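You operate a simulated robot arm through the tools that you are given. There is no shell and no other tool. Be economical: measure what you need, move in short steps, check, and stop when the job is done.

The job below is to be done with a simulated robot arm. You get a single attempt, and the scene is never put back.

## Task
Fetch the tape roll and set it in the black small pan. Take the yellow spark plug and leave it on top of the purple pad. Close the side drawer. Do these in any order.

The check looks at the end state, three seconds after you hand in, the way a careful person would. Anything else that was tipped, shoved, dropped, spilled or broken makes it a failure.

## Robot
A 7-joint arm with a fingered hand on a trunk, on a base that drives. Base frame: it is fixed to the floor where the robot stands at the start and does not move with it; the origin is under the middle of the robot, x ahead of it, y to its left, z up; the surface under the hand at the start is at about z = 840. Units: mm, rad, N and s.
Its first joint turns from -2.007 to 2.007 rad. Places, roughly: purple pad [750, 2750, 1000]; side drawer [-3900, -1600, 800]; yellow spark plug (3x3x9 cm) [600, -500, 900]. Payload 5 kg.
Tool frame: the origin (TCP) lies between the finger pads and is the grasp point; the fingertips stand 32 mm ahead of it; z points along the fingers, y is the line along which they close. The gripper opens to 160 mm. The gripper's body begins 89 mm behind the TCP. The gripper is a hand of 4 fingers: y runs from the thumb to the fingers, the wrist lies at [0, 0, -267] in the tool frame.
Orientation is told as [roll, pitch, yaw] about the base's x, y, z axes, in that order, counted from this pose: with the fingers straight down and closing along the base's y, the tool's x points along the base's -x, its y along +y and its z along -z.

## Interface
- The arm moves only by the tool arm_command. Its argument "deltas" is a list of rows, each a list of 6 numbers: the shift along the base's x, y, z in units of 50 mm (1.0 is 50 mm), then the turn, a rotation vector about the base's x, y, z in units of 5 degrees (1.0 is 5 degrees). In form: [[dx, dy, dz, wx, wy, wz], ...]. A call has 1 to 8 rows; each row shifts and turns the commanded pose from where the row before left it. A call with a number of a shift or a turn outside -1 to 1 is refused whole. Rows are played at 5 a second. More than 50 mm and 0.15 rad between two rows, and nothing of the call is played. Where a pose cannot be reached the arm comes as near as it can. A force on the tool above 40 N (or 10 N above the force at the start of the call, whichever is more), or a blocked arm, ends the call early, and 0.2 s more pass. In this call time passes only in rows, and 0.2 s behind the last. The reply holds the time, the measured pose of the TCP, the force on the tool along the base axes, the opening and the grip force, in the units named above and with some noise, with the torque about the TCP (base axes, N m) and any sound that the robot's microphone picked up.
- Cameras (640 x 400 px; columns grow to the right, rows downward): "scene" is now at [8, 164.6, 1777.7]; the picture's right is [-0.48, -0.88, 0.00], its down [-0.66, 0.36, -0.67] and it looks along [0.58, -0.32, -0.75] (base axes); focal length 263 px, centre (320, 200). "wrist" rides on the gripper at [80, -4, -114] in the tool frame; the picture's right is [0.05, 1.00, 0.00], its down [-0.82, 0.04, -0.58] and it looks along [-0.58, 0.03, 0.82] (tool axes); focal length 265 px, centre (320, 200). There is no depth. A picture from a camera that has moved, and an enlarged one, comes with that camera's place and axes in the base frame and with its lens.
- camera(camera): a new picture of that camera. The clock stands still meanwhile.
- move_column(by): slides the trunk up (or, below 0, down) by that many mm; the arm and the scene camera ride with it, the base frame stays. It gives what a move gives, with no picture.
- base_move(legs): drives the robot by 1 to 6 legs, each [ahead, turn to the left] in mm and rad, along the robot's own axes; the way and the turn of a leg run together, so that a leg with both is an arc; at most 1500 mm and 3.142 rad a leg. The arm and the cameras ride along, it lands a little off, and it stops where it bumps. It gives what a move gives.
- finger_targets(finger1, finger2, finger3, thumb_bend): sets how far each is bent, from 0 (flat) to 100 (curled in); at 30 the hand is open as for a grip, at 70 the pads meet at the TCP. One left out holds its place. A second passes; each finger stops where it meets its share of the squeeze, and holds until it gets a number again. It is the only way to open and close the hand. It gives what a move gives, with no picture; readings hold the bend of each and the force on the fingers (four entries, about 0 where the hand has none), thumb and palm.
- aim_head(pan, tilt): turns the head with the scene camera to pan (to the left, within 2.705 rad either way) and tilt (down, from -0.506 to 1.204), counted from straight ahead of the robot. It gives what a move gives.
- close_up(camera, box): a new picture of the part [left, top, right, bottom] of that camera's present view, enlarged. The clock stands still meanwhile.
- job_done(): hands the job in; it is judged then, once.

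Work in short steps. Places have to be worked out from the pictures, the camera data and where the tool is seen: move nearer, look again, correct. Check each grasp and each placing, and mend what went wrong. You have 165 turns and 112 pictures in all, those below and enlarged ones among them. Open the gripper and draw the arm clear of the work before you hand the job in, unless the task says otherwise; then end with one line.

The tools are called after "Call:" by a JSON object that holds its "op" and its "data". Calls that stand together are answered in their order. arm_command: Moves the arm, as the interface text tells. Its arguments: {"type":"object","properties":{"deltas":{"type":"array"}},"required":["deltas"]} The other tools are called the same way: move_column (by) slides the trunk up or down; finger_targets (finger1, finger2, finger3, thumb_bend) moves the fingers one by one; base_move (legs) drives the base; aim_head (pan, tilt) turns the head that bears the scene camera; camera (camera) takes a picture; close_up (camera, box) takes an enlarged picture of a part of a camera's view; job_done () hands the job in.

At the start:

```text
t: 0.0
tool_pos: [710.3, 195.7, 1090.2]
orientation: [-0.002, -0.001, -0.001]
ft_force: [0.1, -0.5, -0.1]
moment: [0.02, 0.02, -0.01]
finger_gap: 159.6
grip_force: 0.2
shape: jaw
bend: [30.0, 30.0, 30.0, 30.0]
finger forces: [0.1, 0.0, 0.1, 0.0, 0.0, 0.0]
trunk travel left (down, up): [-625.0, 365.0]
robot x, y, heading: [-3.4, -0.2, -0.004]
head pan, tilt: [-0.499, 0.841]
```

scene: 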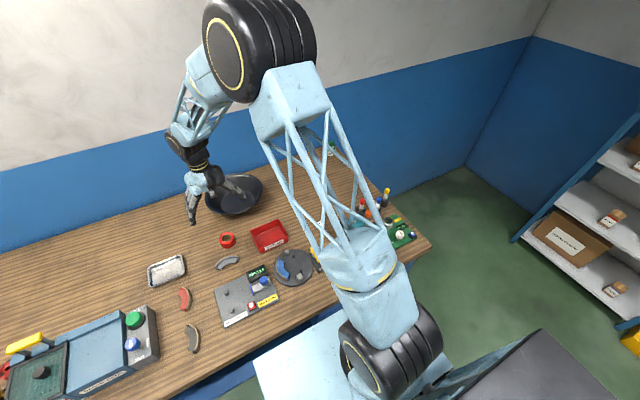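
wrist: 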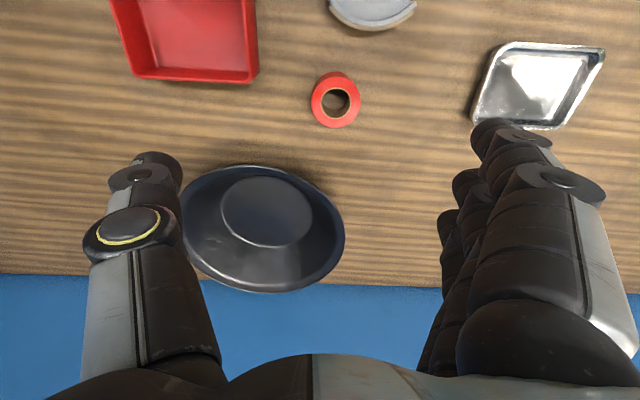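

I'll take close looks at the table to identify the tape, pan and spark plug.

Call:
{"op": "close_up", "data": {"camera": "scene", "box": [300, 130, 460, 280]}}

Call:
{"op": "close_up", "data": {"camera": "scene", "box": [140, 160, 340, 360]}}

```text
2.67 times, centred on (380, 205) of scene
camera zoom: at [8.0, 164.6, 1777.7], right [-0.48, -0.88, 0.0], down [-0.66, 0.36, -0.67], along [0.58, -0.32, -0.75], focal length 701 px, centre (160, 187)
```

zoom: 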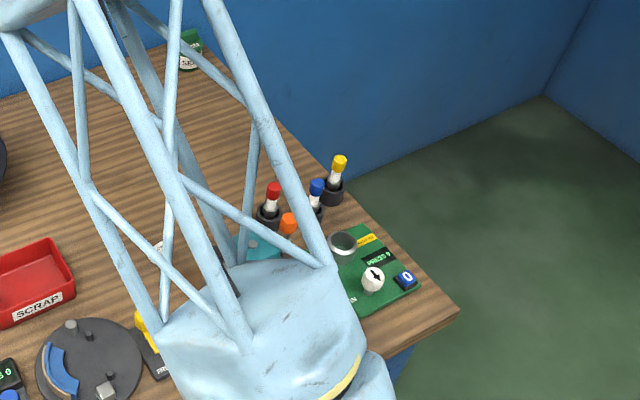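

```text
2.00 times, centred on (240, 260) of scene
camera zoom: at [8.0, 164.6, 1777.7], right [-0.48, -0.88, 0.0], down [-0.66, 0.36, -0.67], along [0.58, -0.32, -0.75], focal length 525 px, centre (480, 80)
```

zoom: 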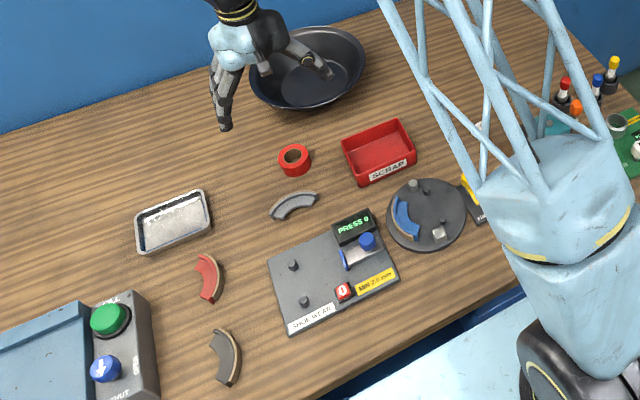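

The tape is about (720, 217) and the black pan about (927, 112). I'll lower over the tape and look again.

Call:
{"op": "arm_command", "data": {"deltas": [[0.1, 0.2, -0.7, 0, 0, 0], [0.1, 0.2, -0.7, 0, 0, 0], [0, 0, -0.7, 0, 0, 0], [0, 0, -0.7, 0, 0, 0]]}}

Call:
{"op": "camera", "data": {"camera": "wrist"}}

```text
t: 1.0
tool_pos: [722.0, 215.6, 949.0]
orientation: [-0.001, 0.0, -0.001]
ft_force: [-0.5, -0.2, -0.1]
moment: [0.02, 0.07, -0.01]
finger_gap: 159.8
grip_force: 0.0
shape: jaw
bend: [30.0, 30.0, 30.0, 30.0]
finger forces: [0.0, 0.1, 0.0, 0.0, 0.1, 0.1]
trunk travel left (down, up): [-625.0, 365.0]
robot x, y, heading: [-2.8, 3.6, -0.001]
head pan, tilt: [-0.499, 0.841]
```

```text
107 pictures are left
camera wrist: at [640.1, 210.2, 1063.6], right [-0.05, 1.0, 0.0], down [0.82, 0.04, 0.58], along [0.58, 0.03, -0.82], focal length 265 px, centre (320, 200)
```

wrist: 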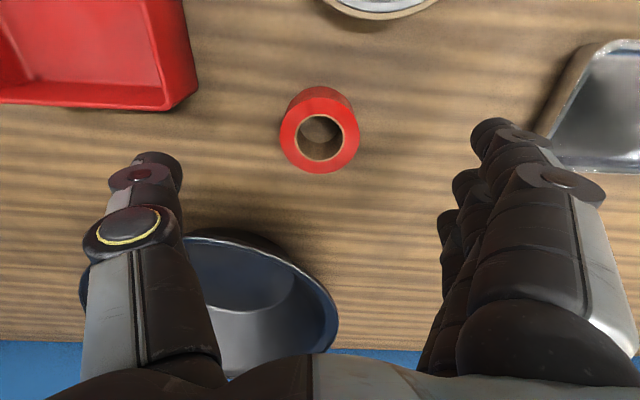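

The tape is about 56 mm wide and 44 mm tall, centred near (713, 214). I'll descend around it.

Call:
{"op": "arm_command", "data": {"deltas": [[-0.18, -0.04, -0.5, 0, 0, 0], [0, 0, -0.5, 0, 0, 0], [0, 0, -0.4, 0, 0, 0]]}}

Call:
{"op": "finger_targets", "data": {"finger1": 55, "finger2": 55, "finger3": 55, "thumb_bend": 55}}

Call:
{"op": "camera", "data": {"camera": "wrist"}}

```text
t: 1.8
tool_pos: [713.0, 213.9, 879.1]
orientation: [-0.001, -0.001, 0.001]
ft_force: [0.4, -0.3, -0.6]
moment: [-0.03, 0.0, -0.01]
finger_gap: 160.1
grip_force: 0.0
shape: jaw
bend: [30.0, 30.0, 30.0, 30.0]
finger forces: [0.0, 0.0, 0.0, 0.0, 0.1, 0.0]
trunk travel left (down, up): [-625.0, 365.0]
robot x, y, heading: [2.5, -4.7, 0.001]
head pan, tilt: [-0.499, 0.841]
```

```text
t: 2.8
tool_pos: [711.6, 212.1, 880.6]
orientation: [-0.001, -0.003, 0.001]
ft_force: [4.7, -0.2, 17.6]
moment: [-0.24, -0.04, 0.01]
finger_gap: 77.2
grip_force: 8.5
shape: fingers
bend: [54.0, 54.0, 55.0, 54.0]
finger forces: [4.4, 2.1, 0.4, 0.0, 10.2, 0.0]
trunk travel left (down, up): [-625.0, 365.0]
robot x, y, heading: [0.7, -0.8, 0.002]
head pan, tilt: [-0.499, 0.841]
```

```text
106 pictures are left
camera wrist: at [629.9, 207.4, 995.3], right [-0.05, 1.0, 0.0], down [0.81, 0.04, 0.58], along [0.58, 0.03, -0.81], focal length 265 px, centre (320, 200)
```

wrist: 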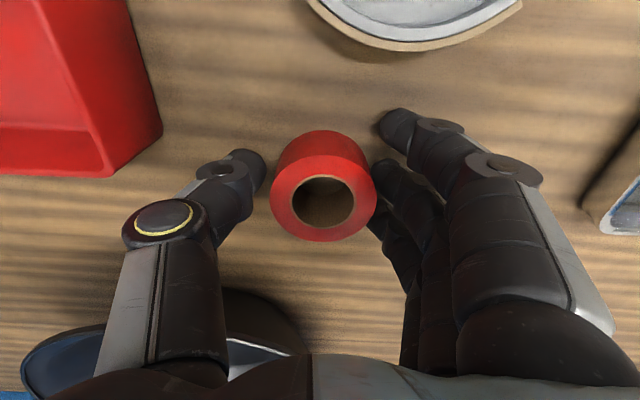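

The fingertips press the table lightly (17 N up), so I'll raise a little and then close.

Call:
{"op": "arm_command", "data": {"deltas": [[0, 0, 0.2, 0, 0, 0]]}}

Call:
{"op": "finger_targets", "data": {"finger1": 68, "finger2": 68, "finger3": 68, "thumb_bend": 68}}

Call:
{"op": "camera", "data": {"camera": "wrist"}}

```text
t: 3.2
tool_pos: [710.9, 213.3, 889.9]
orientation: [-0.003, 0.002, -0.001]
ft_force: [-0.5, -0.1, 0.4]
moment: [0.0, -0.01, 0.03]
finger_gap: 72.9
grip_force: 0.1
shape: fingers
bend: [55.0, 55.0, 55.0, 55.0]
finger forces: [0.0, 0.1, 0.1, 0.0, 0.1, 0.1]
trunk travel left (down, up): [-625.0, 365.0]
robot x, y, heading: [-0.1, 0.8, -0.003]
head pan, tilt: [-0.499, 0.841]
```

```text
t: 4.2
tool_pos: [710.8, 212.3, 890.1]
orientation: [-0.004, 0.001, -0.001]
ft_force: [-0.1, 0.4, 0.1]
moment: [0.03, -0.04, -0.02]
finger_gap: 43.4
grip_force: 16.7
shape: fingers
bend: [68.0, 56.0, 59.0, 63.0]
finger forces: [0.0, 8.5, 8.6, 0.0, 17.1, 0.0]
trunk travel left (down, up): [-625.0, 365.0]
robot x, y, heading: [2.0, -0.0, -0.004]
head pan, tilt: [-0.499, 0.841]
```

```text
105 pictures are left
camera wrist: at [629.7, 207.7, 1004.6], right [-0.05, 1.0, 0.0], down [0.82, 0.04, 0.58], along [0.58, 0.03, -0.82], focal length 265 px, centre (320, 200)
```

wrist: 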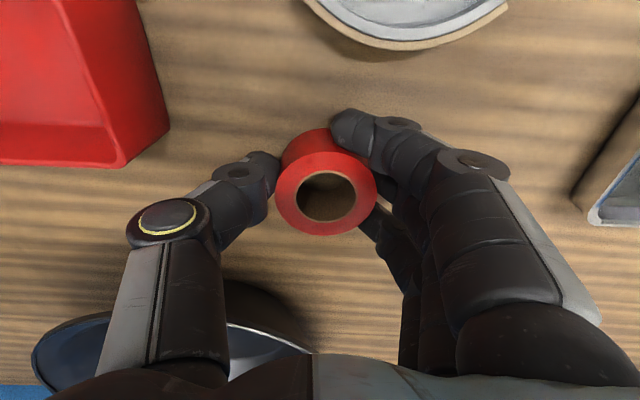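

The grip is 17 N from two fingers and the thumb. I'll lift 100 mm and check.

Call:
{"op": "arm_command", "data": {"deltas": [[0, 0, 0.4, 0, 0, 0], [0, 0, 0.8, 0, 0, 0], [0, 0, 0.8, 0, 0, 0]]}}

Call:
{"op": "camera", "data": {"camera": "wrist"}}

Call:
{"op": "camera", "data": {"camera": "scene"}}

```text
t: 5.0
tool_pos: [711.2, 212.9, 991.0]
orientation: [-0.003, 0.0, 0.001]
ft_force: [-0.1, 0.0, 0.1]
moment: [0.02, -0.02, -0.02]
finger_gap: 43.1
grip_force: 17.2
shape: fingers
bend: [68.0, 56.0, 59.0, 63.0]
finger forces: [0.0, 8.4, 8.6, 0.0, 17.0, 0.0]
trunk travel left (down, up): [-625.0, 365.0]
robot x, y, heading: [-1.5, 1.3, -0.001]
head pan, tilt: [-0.499, 0.841]
```

```text
104 pictures are left
camera wrist: at [628.8, 207.5, 1105.4], right [-0.05, 1.0, 0.0], down [0.82, 0.04, 0.58], along [0.58, 0.03, -0.82], focal length 265 px, centre (320, 200)
```

wrist: 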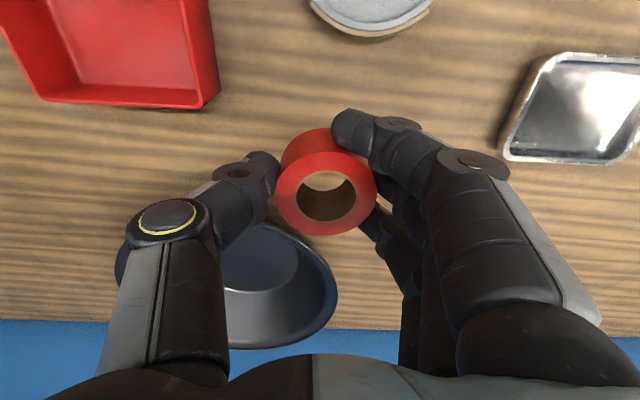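

```text
103 pictures are left
camera scene: at [7.3, 164.2, 1777.7], right [-0.48, -0.88, 0.0], down [-0.65, 0.36, -0.67], along [0.58, -0.32, -0.75], focal length 263 px, centre (320, 200)
```

scene: 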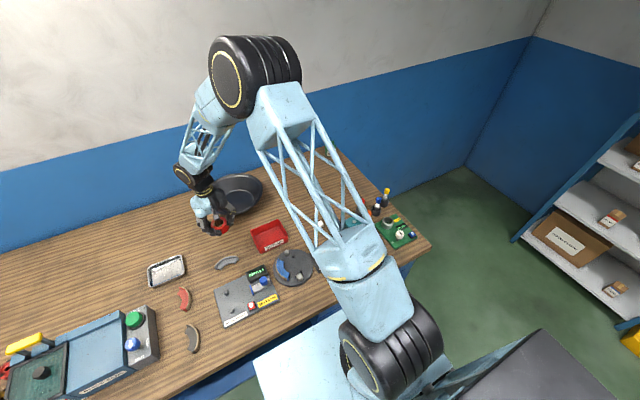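

The tape is held. The pan centre is near (915, 112), so I'll carry the tape over it.

Call:
{"op": "arm_command", "data": {"deltas": [[0.7, -0.3, 0.5, 0, 0, 0], [0.7, -0.3, 0, 0, 0, 0], [0.7, -0.35, 0, 0, 0, 0], [0.7, -0.35, 0, 0, 0, 0], [0.7, -0.35, 0, 0, 0, 0], [0.58, -0.35, 0, 0, 0, 0]]}}

Call:
{"op": "camera", "data": {"camera": "wrist"}}

Call:
{"op": "close_up", "data": {"camera": "scene", "box": [160, 130, 320, 250]}}

```text
t: 6.4
tool_pos: [915.6, 113.1, 1014.0]
orientation: [-0.001, 0.001, -0.001]
ft_force: [0.5, 0.0, -1.0]
moment: [-0.05, 0.02, -0.04]
finger_gap: 43.0
grip_force: 17.0
shape: fingers
bend: [68.0, 56.0, 59.0, 63.0]
finger forces: [0.0, 8.4, 8.7, 0.0, 16.7, 0.0]
trunk travel left (down, up): [-625.0, 365.0]
robot x, y, heading: [2.8, -0.5, 0.002]
head pan, tilt: [-0.499, 0.841]
```

```text
102 pictures are left
camera wrist: at [833.5, 107.3, 1129.6], right [-0.05, 1.0, 0.0], down [0.81, 0.04, 0.58], along [0.58, 0.03, -0.82], focal length 265 px, centre (320, 200)
```

wrist: 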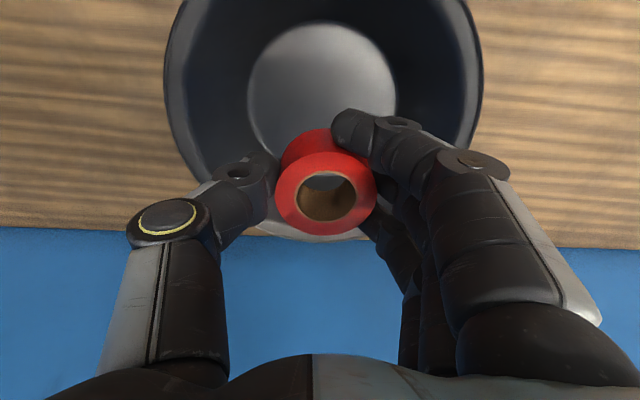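

```text
3.33 times, centred on (240, 190) of scene
camera zoom: at [8.6, 164.1, 1777.7], right [-0.48, -0.88, 0.0], down [-0.66, 0.36, -0.67], along [0.58, -0.32, -0.75], focal length 876 px, centre (587, 233)
```

zoom: 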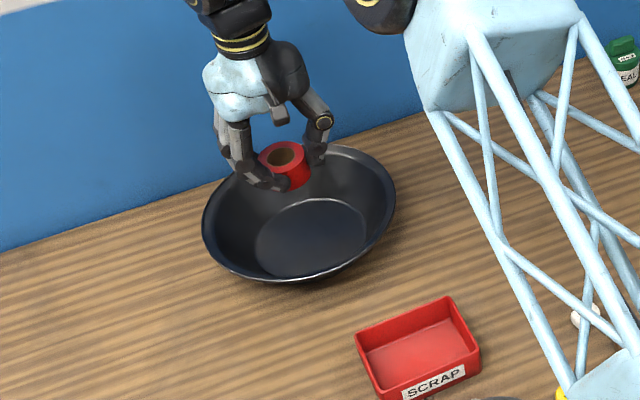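

The pan's floor centre comes out at (905, 113) from both cameras. I'll shift 11 mm back and descend to just above the floor.

Call:
{"op": "arm_command", "data": {"deltas": [[-0.22, 0, 0, 0, 0, 0], [0, 0, -0.6, 0, 0, 0], [0, 0, -0.6, 0, 0, 0], [0, 0, -0.6, 0, 0, 0], [0, 0, -0.4, 0, 0, 0], [0, 0, -0.1, 0, 0, 0]]}}

Call:
{"op": "camera", "data": {"camera": "wrist"}}

Call:
{"op": "close_up", "data": {"camera": "scene", "box": [160, 130, 320, 250]}}

```text
t: 7.8
tool_pos: [905.3, 113.9, 899.4]
orientation: [-0.001, 0.001, -0.002]
ft_force: [-0.4, 0.2, -0.4]
moment: [-0.02, 0.01, 0.01]
finger_gap: 43.2
grip_force: 16.7
shape: fingers
bend: [68.0, 56.0, 59.0, 63.0]
finger forces: [0.0, 8.3, 8.6, 0.0, 16.8, 0.0]
trunk travel left (down, up): [-625.0, 365.0]
robot x, y, heading: [-1.6, 0.5, 0.002]
head pan, tilt: [-0.499, 0.841]
```

```text
100 pictures are left
camera wrist: at [822.9, 108.3, 1014.8], right [-0.05, 1.0, 0.0], down [0.82, 0.04, 0.58], along [0.58, 0.03, -0.82], focal length 265 px, centre (320, 200)
```

wrist: 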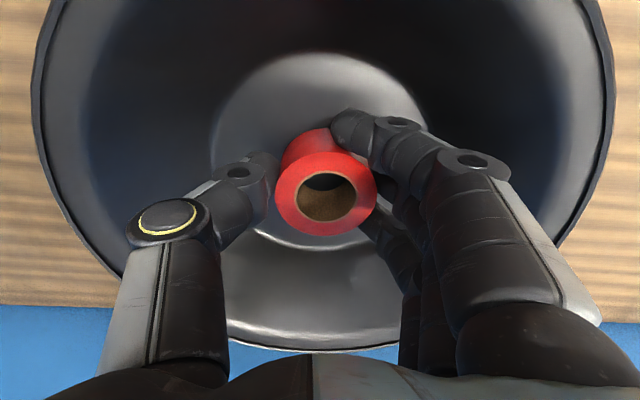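

```text
3.33 times, centred on (240, 190) of scene
camera zoom: at [8.0, 164.5, 1777.7], right [-0.48, -0.88, 0.0], down [-0.66, 0.36, -0.67], along [0.58, -0.32, -0.75], focal length 876 px, centre (587, 233)
```

zoom: 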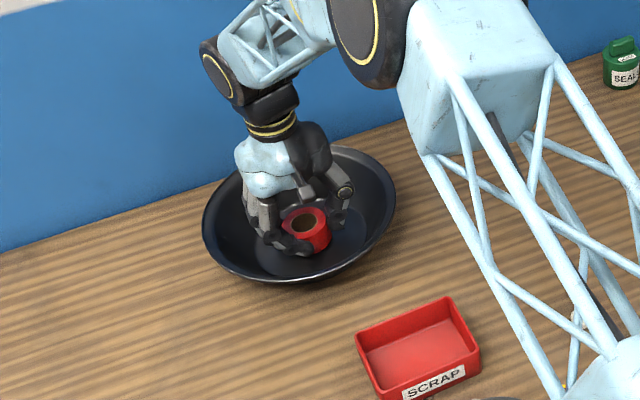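

The tape hangs a few mm above the pan's floor. I'll lower in fine steps while watching the force.

Call:
{"op": "arm_command", "data": {"deltas": [[0, 0, -0.08, 0, 0, 0], [0, 0, -0.06, 0, 0, 0]]}}

```text
t: 8.4
tool_pos: [905.7, 112.5, 892.5]
orientation: [-0.002, -0.002, -0.001]
ft_force: [-0.1, 0.2, 0.1]
moment: [0.0, 0.01, -0.03]
finger_gap: 43.1
grip_force: 16.5
shape: fingers
bend: [68.0, 56.0, 59.0, 63.0]
finger forces: [0.0, 8.3, 8.7, 0.0, 16.8, 0.1]
trunk travel left (down, up): [-625.0, 365.0]
robot x, y, heading: [-0.9, -1.2, -0.006]
head pan, tilt: [-0.499, 0.841]
```

Call:
{"op": "arm_command", "data": {"deltas": [[0, 0, -0.05, 0, 0, 0]]}}

```text
t: 8.8
tool_pos: [904.6, 112.9, 892.1]
orientation: [0.0, -0.002, 0.0]
ft_force: [-1.5, -0.9, 8.8]
moment: [0.26, -0.1, 0.01]
finger_gap: 43.3
grip_force: 17.6
shape: fingers
bend: [68.0, 56.0, 59.0, 63.0]
finger forces: [0.0, 8.6, 8.8, 0.0, 18.1, 0.0]
trunk travel left (down, up): [-625.0, 365.0]
robot x, y, heading: [0.8, -1.5, -0.004]
head pan, tilt: [-0.499, 0.841]
```

Contact is made (about 9 N). I'll open the fingers partway, then lift straight up.

Call:
{"op": "finger_targets", "data": {"finger1": 48, "finger2": 48, "finger3": 48, "thumb_bend": 48}}

Call:
{"op": "arm_command", "data": {"deltas": [[0, 0, 0.3, 0, 0, 0], [0, 0, 0.7, 0, 0, 0], [0, 0, 0.8, 0, 0, 0], [0, 0, 0.8, 0, 0, 0]]}}

Call:
{"op": "camera", "data": {"camera": "wrist"}}

```text
t: 9.8
tool_pos: [905.2, 113.8, 890.8]
orientation: [-0.003, -0.001, 0.0]
ft_force: [-0.5, 0.0, 0.7]
moment: [-0.01, -0.01, 0.01]
finger_gap: 98.4
grip_force: 0.0
shape: fingers
bend: [48.0, 48.0, 48.0, 48.0]
finger forces: [0.0, 0.1, 0.1, 0.0, 0.1, 0.0]
trunk travel left (down, up): [-625.0, 365.0]
robot x, y, heading: [2.2, 2.4, -0.002]
head pan, tilt: [-0.499, 0.841]
```

```text
t: 10.8
tool_pos: [902.4, 115.1, 1020.9]
orientation: [-0.003, 0.0, 0.0]
ft_force: [-0.7, 0.6, 0.5]
moment: [0.04, -0.09, -0.01]
finger_gap: 98.1
grip_force: 0.0
shape: fingers
bend: [48.0, 48.0, 48.0, 48.0]
finger forces: [0.0, 0.1, 0.0, 0.1, 0.0, 0.1]
trunk travel left (down, up): [-625.0, 365.0]
robot x, y, heading: [-0.4, 1.4, -0.002]
head pan, tilt: [-0.499, 0.841]
```

```text
98 pictures are left
camera wrist: at [820.9, 109.4, 1135.9], right [-0.05, 1.0, 0.0], down [0.82, 0.04, 0.58], along [0.58, 0.03, -0.82], focal length 265 px, centre (320, 200)
```

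wrist: 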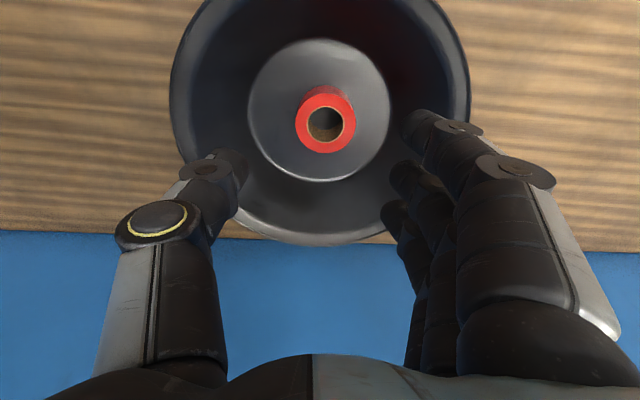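

The tape sits in the pan. Now I'll raise and swing over to the spark plugs on the right.

Call:
{"op": "arm_command", "data": {"deltas": [[-0.4, -0.4, 0.9, 0, 0, 0], [-0.5, -0.8, 0.9, 0, 0, 0], [-0.5, -0.85, 0.6, 0, 0, 0], [-0.5, -0.85, 0, 0, 0, 0], [-0.5, -0.85, 0, 0, 0, 0], [-0.5, -0.85, 0, 0, 0, 0], [-0.5, -0.85, 0, 0, 0, 0]]}}

Call:
{"op": "arm_command", "data": {"deltas": [[-0.5, -0.85, 0, 0, 0, 0], [-0.5, -0.85, 0, 0, 0, 0], [-0.5, -0.85, 0, 0, 0, 0], [-0.5, -0.85, 0, 0, 0, 0], [-0.5, -0.85, 0, 0, 0, 0], [-0.5, -0.85, 0, 0, 0, 0]]}}

Call:
{"op": "camera", "data": {"camera": "wrist"}}

Call:
{"op": "camera", "data": {"camera": "scene"}}

```text
refused: row 1 steps farther than a row can; nothing moved
```

```text
t: 12.2
tool_pos: [754.0, -143.4, 1022.0]
orientation: [0.001, -0.002, 0.001]
ft_force: [-0.5, -0.7, 0.4]
moment: [0.05, -0.01, 0.03]
finger_gap: 98.8
grip_force: 0.0
shape: fingers
bend: [48.0, 48.0, 48.0, 48.0]
finger forces: [0.0, 0.0, 0.1, 0.1, 0.0, 0.1]
trunk travel left (down, up): [-625.0, 365.0]
robot x, y, heading: [2.6, -3.5, -0.001]
head pan, tilt: [-0.499, 0.841]
```

```text
97 pictures are left
camera wrist: at [671.7, -148.2, 1136.0], right [-0.05, 1.0, 0.0], down [0.81, 0.04, 0.58], along [0.58, 0.03, -0.82], focal length 265 px, centre (320, 200)
```

wrist: 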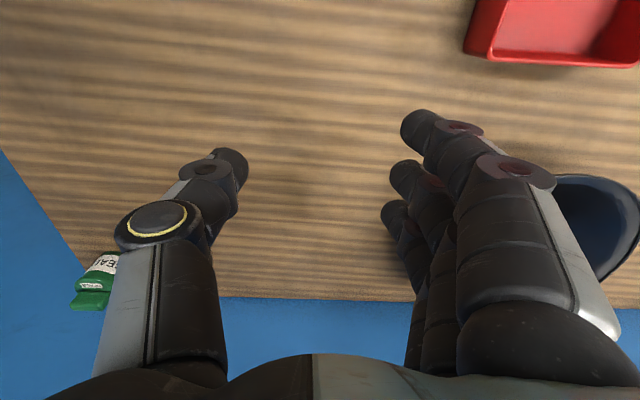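

```text
96 pictures are left
camera scene: at [7.2, 163.0, 1777.9], right [-0.48, -0.88, 0.0], down [-0.65, 0.36, -0.67], along [0.58, -0.32, -0.75], focal length 263 px, centre (320, 200)
```

scene: 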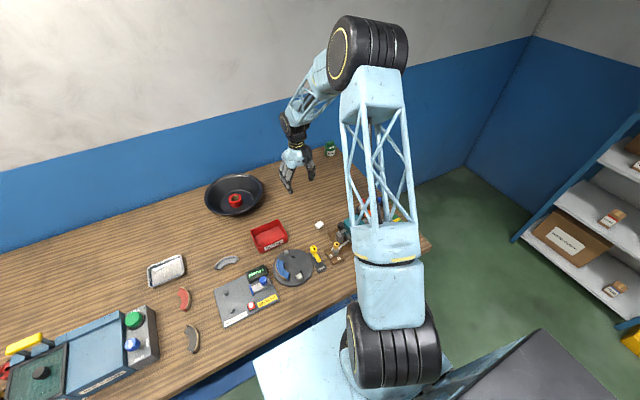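

The first call was refused but the second ran clear of everything. I'll rise to about 1150 and continue toward the plugs.

Call:
{"op": "arm_command", "data": {"deltas": [[0, 0, 0.9, 0, 0, 0], [0, 0, 0.9, 0, 0, 0], [0, 0, 0.8, 0, 0, 0], [-0.5, -0.8, 0, 0, 0, 0], [-0.5, -0.8, 0, 0, 0, 0], [-0.5, -0.8, 0, 0, 0, 0], [-0.5, -0.8, 0, 0, 0, 0], [-0.5, -0.8, 0, 0, 0, 0]]}}

Call:
{"op": "arm_command", "data": {"deltas": [[-0.5, -0.8, 0, 0, 0, 0], [-0.5, -0.8, 0, 0, 0, 0], [-0.5, -0.4, 0, 0, 0, 0]]}}

Call:
{"op": "camera", "data": {"camera": "wrist"}}

Call:
{"op": "camera", "data": {"camera": "scene"}}

```text
t: 14.0
tool_pos: [630.3, -342.7, 1150.3]
orientation: [-0.001, 0.0, 0.001]
ft_force: [0.2, -0.3, -0.3]
moment: [0.01, -0.01, 0.01]
finger_gap: 98.7
grip_force: 0.1
shape: fingers
bend: [48.0, 48.0, 48.0, 48.0]
finger forces: [0.1, 0.0, 0.1, 0.0, 0.1, 0.0]
trunk travel left (down, up): [-625.0, 365.0]
robot x, y, heading: [1.5, -1.8, -0.002]
head pan, tilt: [-0.499, 0.841]
```

```text
t: 14.8
tool_pos: [552.7, -442.8, 1151.0]
orientation: [0.001, -0.002, 0.0]
ft_force: [0.1, 0.0, -0.2]
moment: [-0.01, -0.02, -0.02]
finger_gap: 98.8
grip_force: 0.0
shape: fingers
bend: [48.0, 48.0, 48.0, 48.0]
finger forces: [0.0, 0.1, 0.0, 0.0, 0.1, 0.0]
trunk travel left (down, up): [-625.0, 365.0]
robot x, y, heading: [-1.5, -1.4, 0.002]
head pan, tilt: [-0.499, 0.841]
```

```text
95 pictures are left
camera wrist: at [471.8, -447.6, 1265.4], right [-0.05, 1.0, 0.0], down [0.81, 0.04, 0.58], along [0.58, 0.03, -0.82], focal length 265 px, centre (320, 200)
```

wrist: 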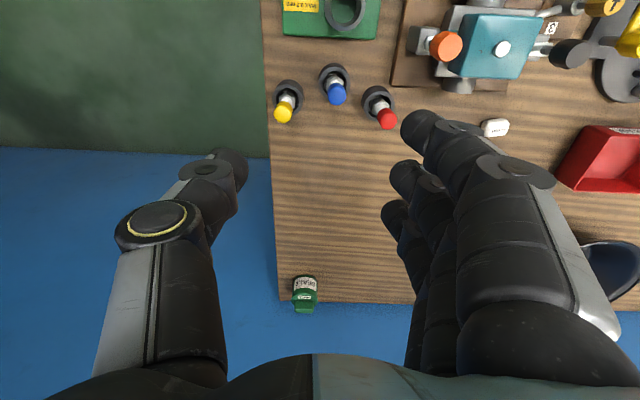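

```text
94 pictures are left
camera scene: at [7.4, 163.9, 1777.8], right [-0.48, -0.88, 0.0], down [-0.65, 0.36, -0.67], along [0.58, -0.32, -0.75], focal length 263 px, centre (320, 200)
```

scene: 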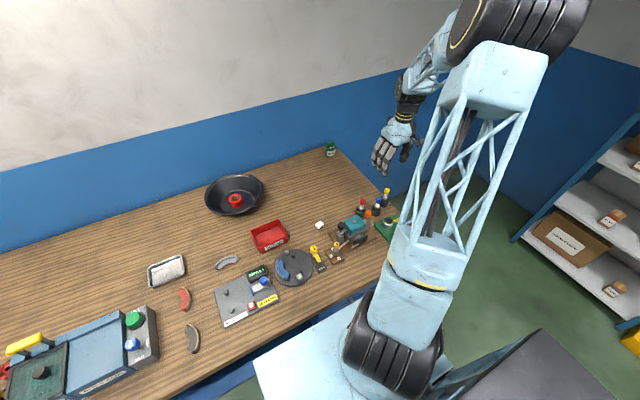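

Call:
{"op": "close_up", "data": {"camera": "wrist", "box": [240, 50, 440, 150]}}

Call:
{"op": "close_up", "data": {"camera": "scene", "box": [330, 170, 420, 250]}}

```text
3.20 times, centred on (340, 100) of wrist
camera zoom: at [471.8, -447.6, 1265.4], right [-0.05, 1.0, 0.0], down [0.81, 0.04, 0.58], along [0.58, 0.03, -0.82], focal length 849 px, centre (256, 520)
```

zoom: 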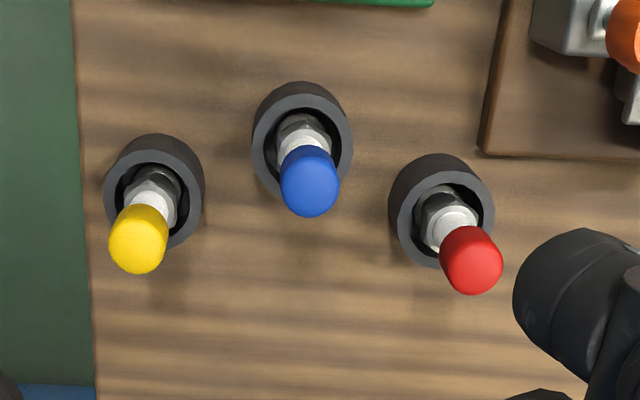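

```text
5.00 times, centred on (375, 210) of scene
camera zoom: at [7.4, 163.9, 1777.8], right [-0.48, -0.88, 0.0], down [-0.65, 0.36, -0.67], along [0.58, -0.32, -0.75], focal length 1314 px, centre (45, 150)
```

zoom: 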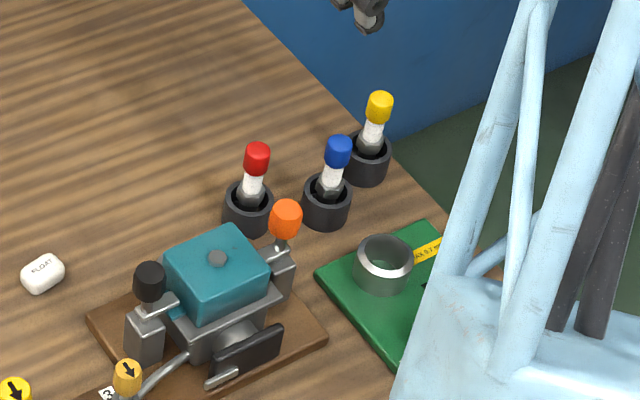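

The yellow plug stands in a cup (rim about z 882) with its cap near (582, -490, 920), and the blue one is 70 mm to its +y side. I'll turn the hand -90° so the fingers close along x and clear of the blue plug.

Call:
{"op": "arm_command", "data": {"deltas": [[0, 0, 0, 0, 0, -1], [0, 0, 0, 0, 0, -1], [0, 0, 0, 0, 0, -1], [0, 0, 0, 0, 0, -1], [0, 0, 0, 0, 0, -1], [0, 0, 0, 0, 0, -1], [0, 0, 0, 0, 0, -1], [0, 0, 0, 0, 0, -1]]}}

Call:
{"op": "arm_command", "data": {"deltas": [[0, 0, 0, 0, 0, -1], [0, 0, 0, 0, 0, -1], [0, 0, 0, 0, 0, -1], [0, 0, 0, 0, 0, -1], [0, 0, 0, 0, 0, -1], [0, 0, 0, 0, 0, -1], [0, 0, 0, 0, 0, -1], [0, 0, 0, 0, 0, -1]]}}

Call:
{"op": "arm_command", "data": {"deltas": [[0.3, -0.3, -0.5, 0, 0, -1], [0.3, -0.3, -0.5, 0, 0, -1], [0, -0.3, -0.5, 0, 0, 0], [0, 0, -0.5, 0, 0, 0]]}}

Call:
{"op": "camera", "data": {"camera": "wrist"}}

Call:
{"op": "camera", "data": {"camera": "scene"}}

```text
t: 16.6
tool_pos: [554.4, -442.6, 1149.8]
orientation: [0.0, 0.001, -0.699]
ft_force: [-0.1, 0.4, 0.7]
moment: [0.02, -0.01, 0.0]
finger_gap: 99.1
grip_force: 0.1
shape: fingers
bend: [48.0, 48.0, 48.0, 48.0]
finger forces: [0.1, 0.0, 0.0, 0.0, 0.0, 0.0]
trunk travel left (down, up): [-625.0, 365.0]
robot x, y, heading: [3.9, 3.8, -0.007]
head pan, tilt: [-0.499, 0.841]
```

```text
t: 18.4
tool_pos: [554.5, -441.4, 1150.4]
orientation: [-0.001, 0.0, -1.397]
ft_force: [0.3, -0.4, -0.2]
moment: [-0.01, 0.01, 0.0]
finger_gap: 98.8
grip_force: 0.0
shape: fingers
bend: [48.0, 48.0, 48.0, 48.0]
finger forces: [0.0, 0.0, 0.0, 0.0, 0.0, 0.0]
trunk travel left (down, up): [-625.0, 365.0]
robot x, y, heading: [-2.4, 0.3, 0.001]
head pan, tilt: [-0.499, 0.841]
```

```text
t: 19.4
tool_pos: [584.8, -487.5, 1049.8]
orientation: [-0.001, 0.0, -1.57]
ft_force: [0.0, -0.6, 0.6]
moment: [0.03, 0.03, 0.0]
finger_gap: 98.8
grip_force: 0.1
shape: fingers
bend: [48.0, 48.0, 48.0, 48.0]
finger forces: [0.0, 0.1, 0.0, 0.0, 0.1, 0.1]
trunk travel left (down, up): [-625.0, 365.0]
robot x, y, heading: [-0.8, -2.3, -0.001]
head pan, tilt: [-0.499, 0.841]
```

```text
91 pictures are left
camera wrist: at [578.8, -407.3, 1164.1], right [1.0, 0.05, 0.0], down [0.04, -0.82, 0.58], along [0.03, -0.58, -0.82], focal length 265 px, centre (320, 200)
```

wrist: 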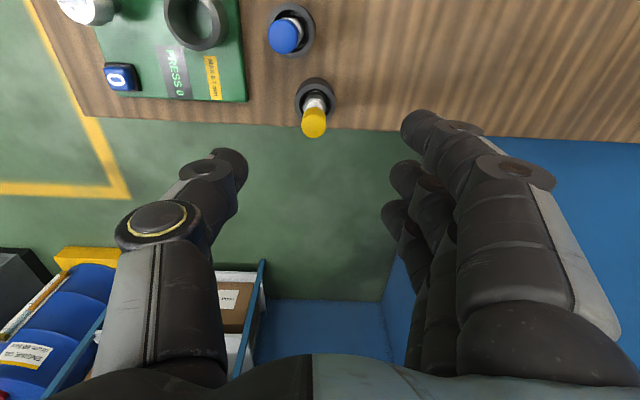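

```text
90 pictures are left
camera scene: at [8.4, 163.8, 1777.8], right [-0.48, -0.88, 0.0], down [-0.66, 0.36, -0.67], along [0.58, -0.32, -0.75], focal length 263 px, centre (320, 200)
```

scene: 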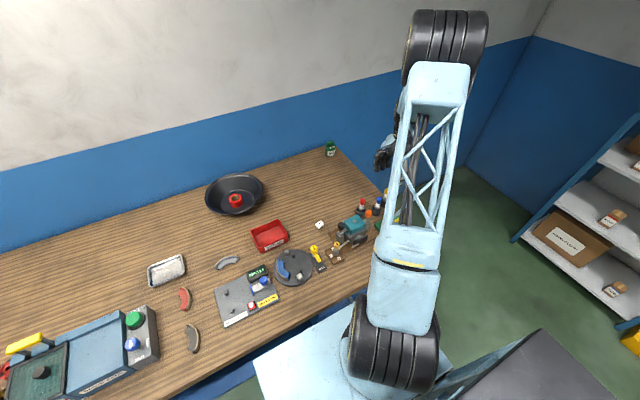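

Call:
{"op": "close_up", "data": {"camera": "wrist", "box": [260, 60, 370, 150]}}

```text
4.44 times, centred on (315, 105) of wrist
camera zoom: at [578.8, -407.3, 1164.1], right [1.0, 0.05, 0.0], down [0.04, -0.82, 0.58], along [0.03, -0.58, -0.82], focal length 1180 px, centre (342, 622)
```

zoom: 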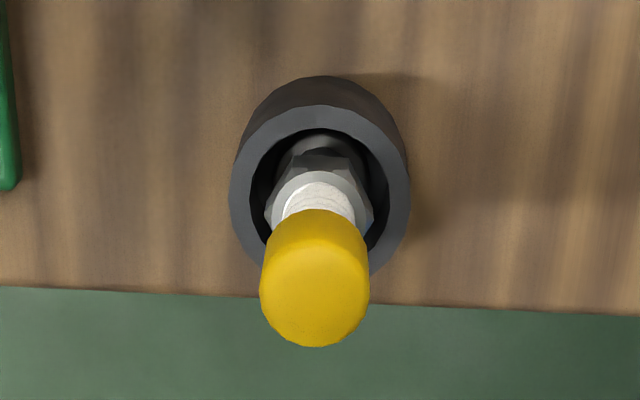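

The cap centre is near (578, -490) with the cup at (578, -484). I'll descend so the fingertips stay just above the cup rim.

Call:
{"op": "arm_command", "data": {"deltas": [[-0.14, -0.04, -0.6, 0, 0, 0], [0, 0, -0.6, 0, 0, 0], [0, 0, -0.6, 0, 0, 0], [0, 0, -0.56, 0, 0, 0]]}}

Call:
{"op": "camera", "data": {"camera": "wrist"}}

```text
t: 20.4
tool_pos: [577.6, -487.6, 931.3]
orientation: [-0.002, -0.001, -1.572]
ft_force: [-0.3, 0.7, -0.2]
moment: [0.0, -0.02, 0.01]
finger_gap: 98.8
grip_force: 0.1
shape: fingers
bend: [48.0, 48.0, 48.0, 48.0]
finger forces: [0.0, 0.0, 0.0, 0.0, 0.0, 0.0]
trunk travel left (down, up): [-625.0, 365.0]
robot x, y, heading: [-1.2, 1.8, -0.003]
head pan, tilt: [-0.499, 0.841]
```

```text
88 pictures are left
camera wrist: at [572.0, -409.7, 1046.2], right [1.0, 0.05, 0.0], down [0.04, -0.82, 0.58], along [0.03, -0.58, -0.82], focal length 265 px, centre (320, 200)
```

wrist: 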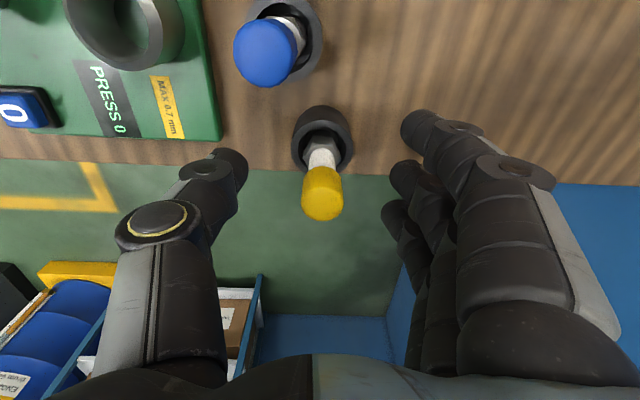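

The cap lies at about y -492. I'll shift 4 mm and close the middle finger and thumb on it, with the outer fingers only partly bent.

Call:
{"op": "arm_command", "data": {"deltas": [[0, -0.08, 0, 0, 0, 0]]}}

Call:
{"op": "finger_targets", "data": {"finger1": 60, "finger2": 62, "finger3": 60, "thumb_bend": 62}}

Call:
{"op": "camera", "data": {"camera": "wrist"}}

```text
t: 20.8
tool_pos: [576.6, -493.7, 930.8]
orientation: [0.001, -0.001, -1.572]
ft_force: [0.5, -0.4, -0.1]
moment: [0.02, 0.02, 0.0]
finger_gap: 98.8
grip_force: 0.0
shape: fingers
bend: [48.0, 48.0, 48.0, 48.0]
finger forces: [0.0, 0.0, 0.0, 0.0, 0.0, 0.0]
trunk travel left (down, up): [-625.0, 365.0]
robot x, y, heading: [4.1, -1.8, -0.002]
head pan, tilt: [-0.499, 0.841]
```

```text
t: 21.8
tool_pos: [576.9, -493.5, 931.4]
orientation: [-0.002, 0.001, -1.57]
ft_force: [-0.6, 0.6, 0.2]
moment: [0.0, 0.01, 0.03]
finger_gap: 50.8
grip_force: 0.0
shape: fingers
bend: [60.0, 62.0, 60.0, 62.0]
finger forces: [0.0, 0.1, 0.1, 0.0, 0.0, 0.1]
trunk travel left (down, up): [-625.0, 365.0]
robot x, y, heading: [-2.6, -0.2, -0.002]
head pan, tilt: [-0.499, 0.841]
```

```text
87 pictures are left
camera wrist: at [571.4, -413.7, 1046.9], right [1.0, 0.05, 0.0], down [0.04, -0.82, 0.58], along [0.03, -0.58, -0.82], focal length 265 px, centre (320, 200)
```

wrist: 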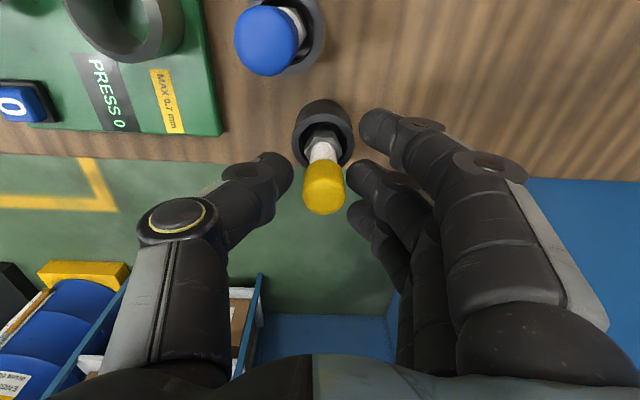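

The fingers straddle the cap well. I'll close the thumb and middle finger.

Call:
{"op": "finger_targets", "data": {"finger2": 74, "thumb_bend": 72}}

Call:
{"op": "camera", "data": {"camera": "wrist"}}

```text
t: 22.8
tool_pos: [577.1, -492.7, 931.0]
orientation: [-0.001, 0.002, -1.572]
ft_force: [0.4, -0.1, -0.5]
moment: [-0.03, -0.09, -0.01]
finger_gap: 40.3
grip_force: 6.6
shape: fingers
bend: [60.0, 69.0, 60.0, 69.0]
finger forces: [0.1, 7.2, 0.0, 0.1, 6.0, 0.1]
trunk travel left (down, up): [-625.0, 365.0]
robot x, y, heading: [-2.2, 3.2, 0.0]
head pan, tilt: [-0.499, 0.841]
```

```text
86 pictures are left
camera wrist: at [571.5, -413.7, 1046.9], right [1.0, 0.05, 0.0], down [0.04, -0.82, 0.58], along [0.03, -0.58, -0.82], focal length 265 px, centre (320, 200)
```

wrist: 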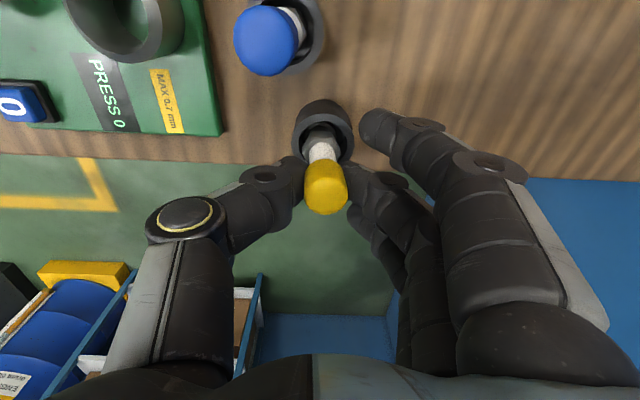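

Gripped at about 7 N. I'll lift gently 20 mm and check.

Call:
{"op": "arm_command", "data": {"deltas": [[0, 0, 0.2, 0, 0, 0], [0, 0, 0.2, 0, 0, 0]]}}

Call:
{"op": "camera", "data": {"camera": "wrist"}}

```text
t: 23.4
tool_pos: [576.2, -492.7, 951.5]
orientation: [-0.003, 0.0, -1.572]
ft_force: [-0.2, 0.3, 0.0]
moment: [-0.03, 0.02, -0.04]
finger_gap: 39.8
grip_force: 5.7
shape: fingers
bend: [60.0, 69.0, 60.0, 69.0]
finger forces: [0.0, 6.1, 0.0, 0.0, 5.8, 0.0]
trunk travel left (down, up): [-625.0, 365.0]
robot x, y, heading: [1.0, -1.3, -0.004]
head pan, tilt: [-0.499, 0.841]
```

```text
85 pictures are left
camera wrist: at [571.3, -413.5, 1067.1], right [1.0, 0.05, 0.0], down [0.04, -0.82, 0.58], along [0.03, -0.58, -0.82], focal length 265 px, centre (320, 200)
```

wrist: 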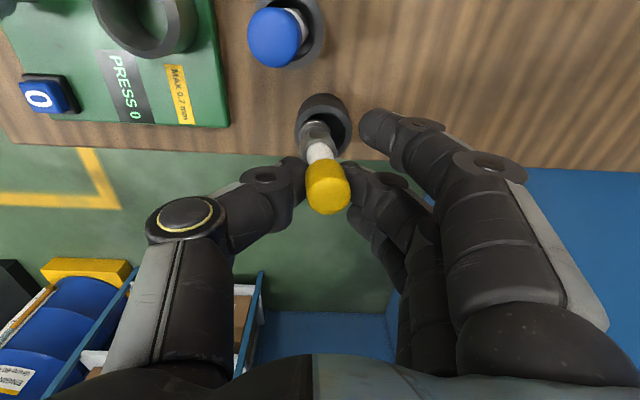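

It comes out with the hand. I'll lift on, clear of the cup and the other plugs.

Call:
{"op": "arm_command", "data": {"deltas": [[0, 0, 0.4, 0, 0, 0], [0, 0, 0.5, 0, 0, 0], [0, 0, 0.5, 0, 0, 0], [0, 0, 0.5, 0, 0, 0], [0, 0, 0.5, 0, 0, 0]]}}

Call:
{"op": "camera", "data": {"camera": "wrist"}}

```text
t: 24.6
tool_pos: [578.1, -492.8, 1072.2]
orientation: [0.0, 0.0, -1.57]
ft_force: [0.0, 0.4, -0.3]
moment: [-0.03, 0.01, 0.02]
finger_gap: 40.0
grip_force: 5.7
shape: fingers
bend: [60.0, 69.0, 60.0, 69.0]
finger forces: [0.1, 6.2, 0.1, 0.0, 5.9, 0.0]
trunk travel left (down, up): [-625.0, 365.0]
robot x, y, heading: [2.3, -0.9, -0.001]
head pan, tilt: [-0.499, 0.841]
```

```text
84 pictures are left
camera wrist: at [571.3, -413.6, 1187.5], right [1.0, 0.05, 0.0], down [0.04, -0.81, 0.58], along [0.03, -0.58, -0.82], focal length 265 px, centre (320, 200)
```

wrist: 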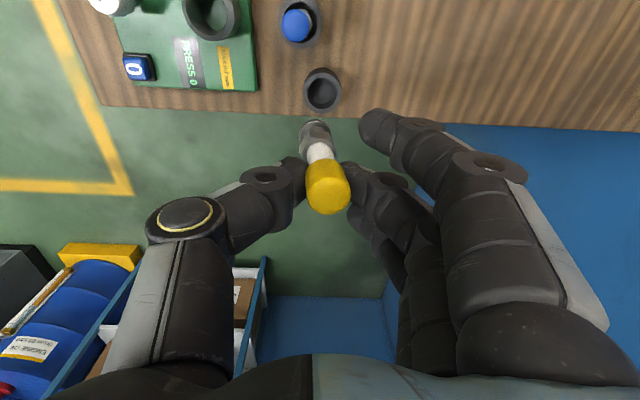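

The plug is free of the cup. Now I'll look left with the head toward the purple pad.

Call:
{"op": "aim_head", "data": {"pan": 1.2, "tilt": 0.35}}

Call:
{"op": "camera", "data": {"camera": "scene"}}

Call:
{"op": "aim_head", "data": {"pan": 2.6, "tilt": 0.35}}

Call:
{"op": "camera", "data": {"camera": "scene"}}

Call:
{"op": "aim_head", "data": {"pan": -2.6, "tilt": 0.35}}

Call:
{"op": "camera", "data": {"camera": "scene"}}

```text
t: 26.3
tool_pos: [576.5, -493.8, 1072.5]
orientation: [-0.002, -0.001, -1.571]
ft_force: [0.0, -0.6, -0.2]
moment: [-0.03, 0.0, 0.01]
finger_gap: 40.0
grip_force: 5.7
shape: fingers
bend: [60.0, 69.0, 60.0, 69.0]
finger forces: [0.0, 6.2, 0.0, 0.1, 5.9, 0.0]
trunk travel left (down, up): [-625.0, 365.0]
robot x, y, heading: [2.6, 1.7, -0.001]
head pan, tilt: [1.201, 0.351]
```

```text
83 pictures are left
camera scene: at [-27.3, 288.5, 1820.8], right [0.93, -0.36, 0.0], down [-0.12, -0.32, -0.94], along [0.34, 0.88, -0.34], focal length 263 px, centre (320, 200)
```

scene: 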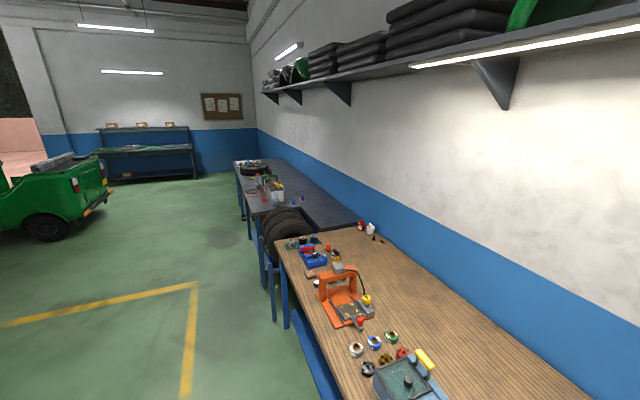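

```text
t: 27.9
tool_pos: [577.7, -492.8, 1071.9]
orientation: [-0.003, 0.001, -1.572]
ft_force: [-0.4, -0.1, -0.1]
moment: [0.02, 0.01, -0.01]
finger_gap: 40.1
grip_force: 5.7
shape: fingers
bend: [60.0, 69.0, 60.0, 69.0]
finger forces: [0.1, 6.1, 0.1, 0.0, 5.8, 0.1]
trunk travel left (down, up): [-625.0, 365.0]
robot x, y, heading: [-0.5, -0.4, 0.006]
head pan, tilt: [2.601, 0.351]
```

```text
82 pictures are left
camera scene: at [-140.8, 249.7, 1820.8], right [0.52, 0.86, 0.0], down [0.29, -0.18, -0.94], along [-0.8, 0.48, -0.34], focal length 263 px, centre (320, 200)
```

scene: 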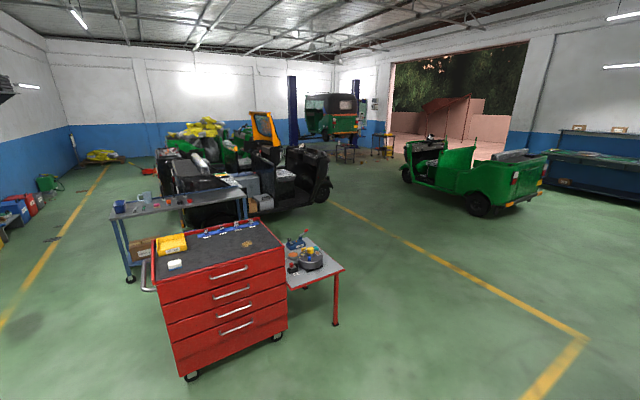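

```text
t: 31.9
tool_pos: [578.1, -493.0, 1072.1]
orientation: [-0.003, 0.001, -1.571]
ft_force: [0.2, 0.7, -1.3]
moment: [-0.02, 0.03, 0.01]
finger_gap: 39.8
grip_force: 6.3
shape: fingers
bend: [60.0, 69.0, 60.0, 69.0]
finger forces: [0.0, 6.0, 0.1, 0.0, 5.9, 0.1]
trunk travel left (down, up): [-625.0, 365.0]
robot x, y, heading: [1.5, 3.3, 0.001]
head pan, tilt: [-2.601, 0.351]
```

```text
81 pictures are left
camera scene: at [-140.8, 153.7, 1820.8], right [-0.52, 0.86, 0.0], down [0.29, 0.18, -0.94], along [-0.8, -0.48, -0.34], focal length 263 px, centre (320, 200)
```

scene: 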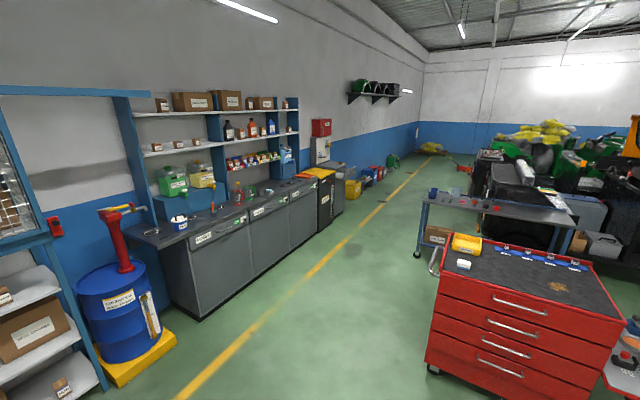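

I'll zoom in on the calculated pad position (needs the head back left) and the drawer position (now in view).

Call:
{"op": "close_up", "data": {"camera": "scene", "box": [280, 110, 420, 220]}}

Call:
{"op": "aim_head", "data": {"pan": 1.2, "tilt": 0.35}}

Call:
{"op": "close_up", "data": {"camera": "scene", "box": [220, 140, 400, 270]}}

```text
3.64 times, centred on (350, 165) of scene
camera zoom: at [-140.8, 153.7, 1820.8], right [-0.52, 0.86, 0.0], down [0.29, 0.18, -0.94], along [-0.8, -0.48, -0.34], focal length 955 px, centre (211, 327)
```

zoom: 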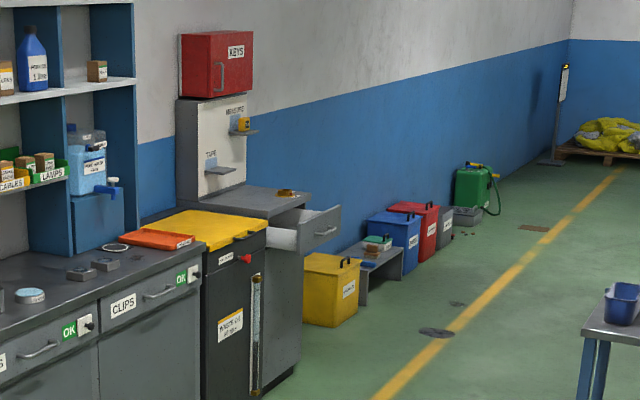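

```text
t: 35.1
tool_pos: [577.2, -492.5, 1072.2]
orientation: [-0.001, 0.001, -1.572]
ft_force: [-0.5, -0.7, -0.6]
moment: [-0.03, -0.01, -0.06]
finger_gap: 39.9
grip_force: 5.5
shape: fingers
bend: [60.0, 69.0, 60.0, 69.0]
finger forces: [0.0, 6.1, 0.1, 0.0, 6.0, 0.1]
trunk travel left (down, up): [-625.0, 365.0]
robot x, y, heading: [-2.1, -2.0, -0.001]
head pan, tilt: [1.201, 0.351]
```

```text
3.08 times, centred on (310, 205) of scene
camera zoom: at [-27.3, 288.5, 1820.8], right [0.93, -0.36, 0.0], down [-0.12, -0.32, -0.94], along [0.34, 0.88, -0.34], focal length 808 px, centre (351, 185)
```

zoom: 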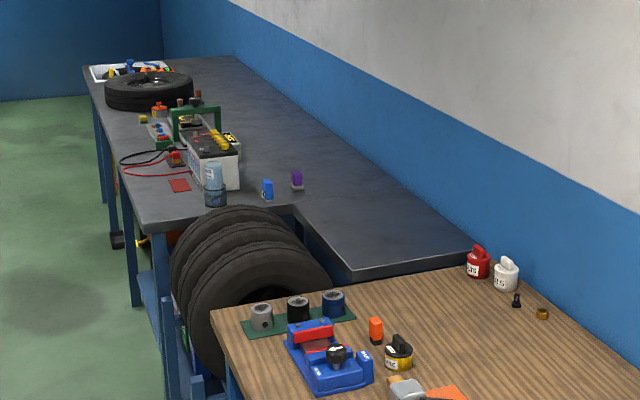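

The open drawer and the bench with the purple item are found. I'll pull the arm in front, then back off and drive left along the lane.

Call:
{"op": "arm_command", "data": {"deltas": [[0, 0.3, 0.6, 0, 0, 0], [0, 0.7, 0.5, 0, 0, 0], [0, 0.8, 0.3, 0, 0, 0], [0, 0.8, 0.2, 0, 0, 0], [0, 0.8, 0, 0, 0, 0], [0, 0.8, 0, 0, 0, 0], [0, 0.7, 0, 0, 0, 0]]}}

Call:
{"op": "base_move", "data": {"legs": [[-500, 0]]}}

Call:
{"op": "camera", "data": {"camera": "wrist"}}

Call:
{"op": "camera", "data": {"camera": "scene"}}

```text
t: 36.7
tool_pos: [578.6, -246.2, 1153.6]
orientation: [-0.001, -0.002, -1.571]
ft_force: [-0.5, 0.8, -0.9]
moment: [-0.02, 0.02, 0.01]
finger_gap: 40.2
grip_force: 6.4
shape: fingers
bend: [60.0, 69.0, 60.0, 69.0]
finger forces: [0.0, 6.1, 0.0, 0.0, 5.9, 0.1]
trunk travel left (down, up): [-625.0, 365.0]
robot x, y, heading: [1.0, 1.7, 0.002]
head pan, tilt: [1.201, 0.351]
```

```text
t: 39.6
tool_pos: [70.6, -248.3, 1151.9]
orientation: [-0.002, -0.002, -1.572]
ft_force: [-0.7, -0.7, -1.0]
moment: [0.01, 0.02, 0.02]
finger_gap: 39.8
grip_force: 6.2
shape: fingers
bend: [60.0, 69.0, 60.0, 69.0]
finger forces: [0.0, 6.2, 0.0, 0.0, 5.8, 0.1]
trunk travel left (down, up): [-625.0, 365.0]
robot x, y, heading: [-506.6, -3.3, -0.003]
head pan, tilt: [1.201, 0.351]
```

```text
78 pictures are left
camera wrist: at [65.2, -168.6, 1267.6], right [1.0, 0.05, 0.0], down [0.04, -0.82, 0.58], along [0.03, -0.58, -0.82], focal length 265 px, centre (320, 200)
```

wrist: 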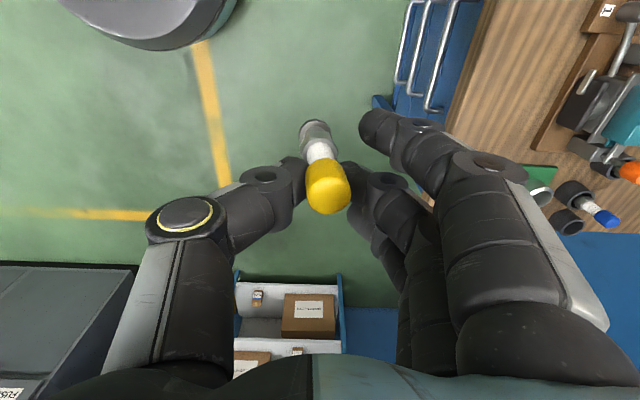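

```text
77 pictures are left
camera scene: at [-533.9, 289.2, 1820.8], right [0.93, -0.36, 0.0], down [-0.12, -0.32, -0.94], along [0.34, 0.88, -0.34], focal length 263 px, centre (320, 200)
```

scene: 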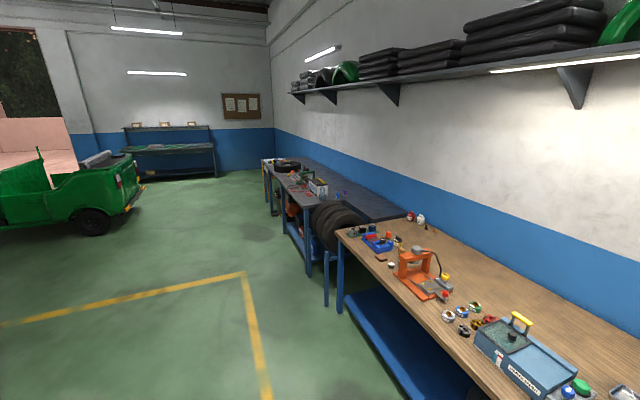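

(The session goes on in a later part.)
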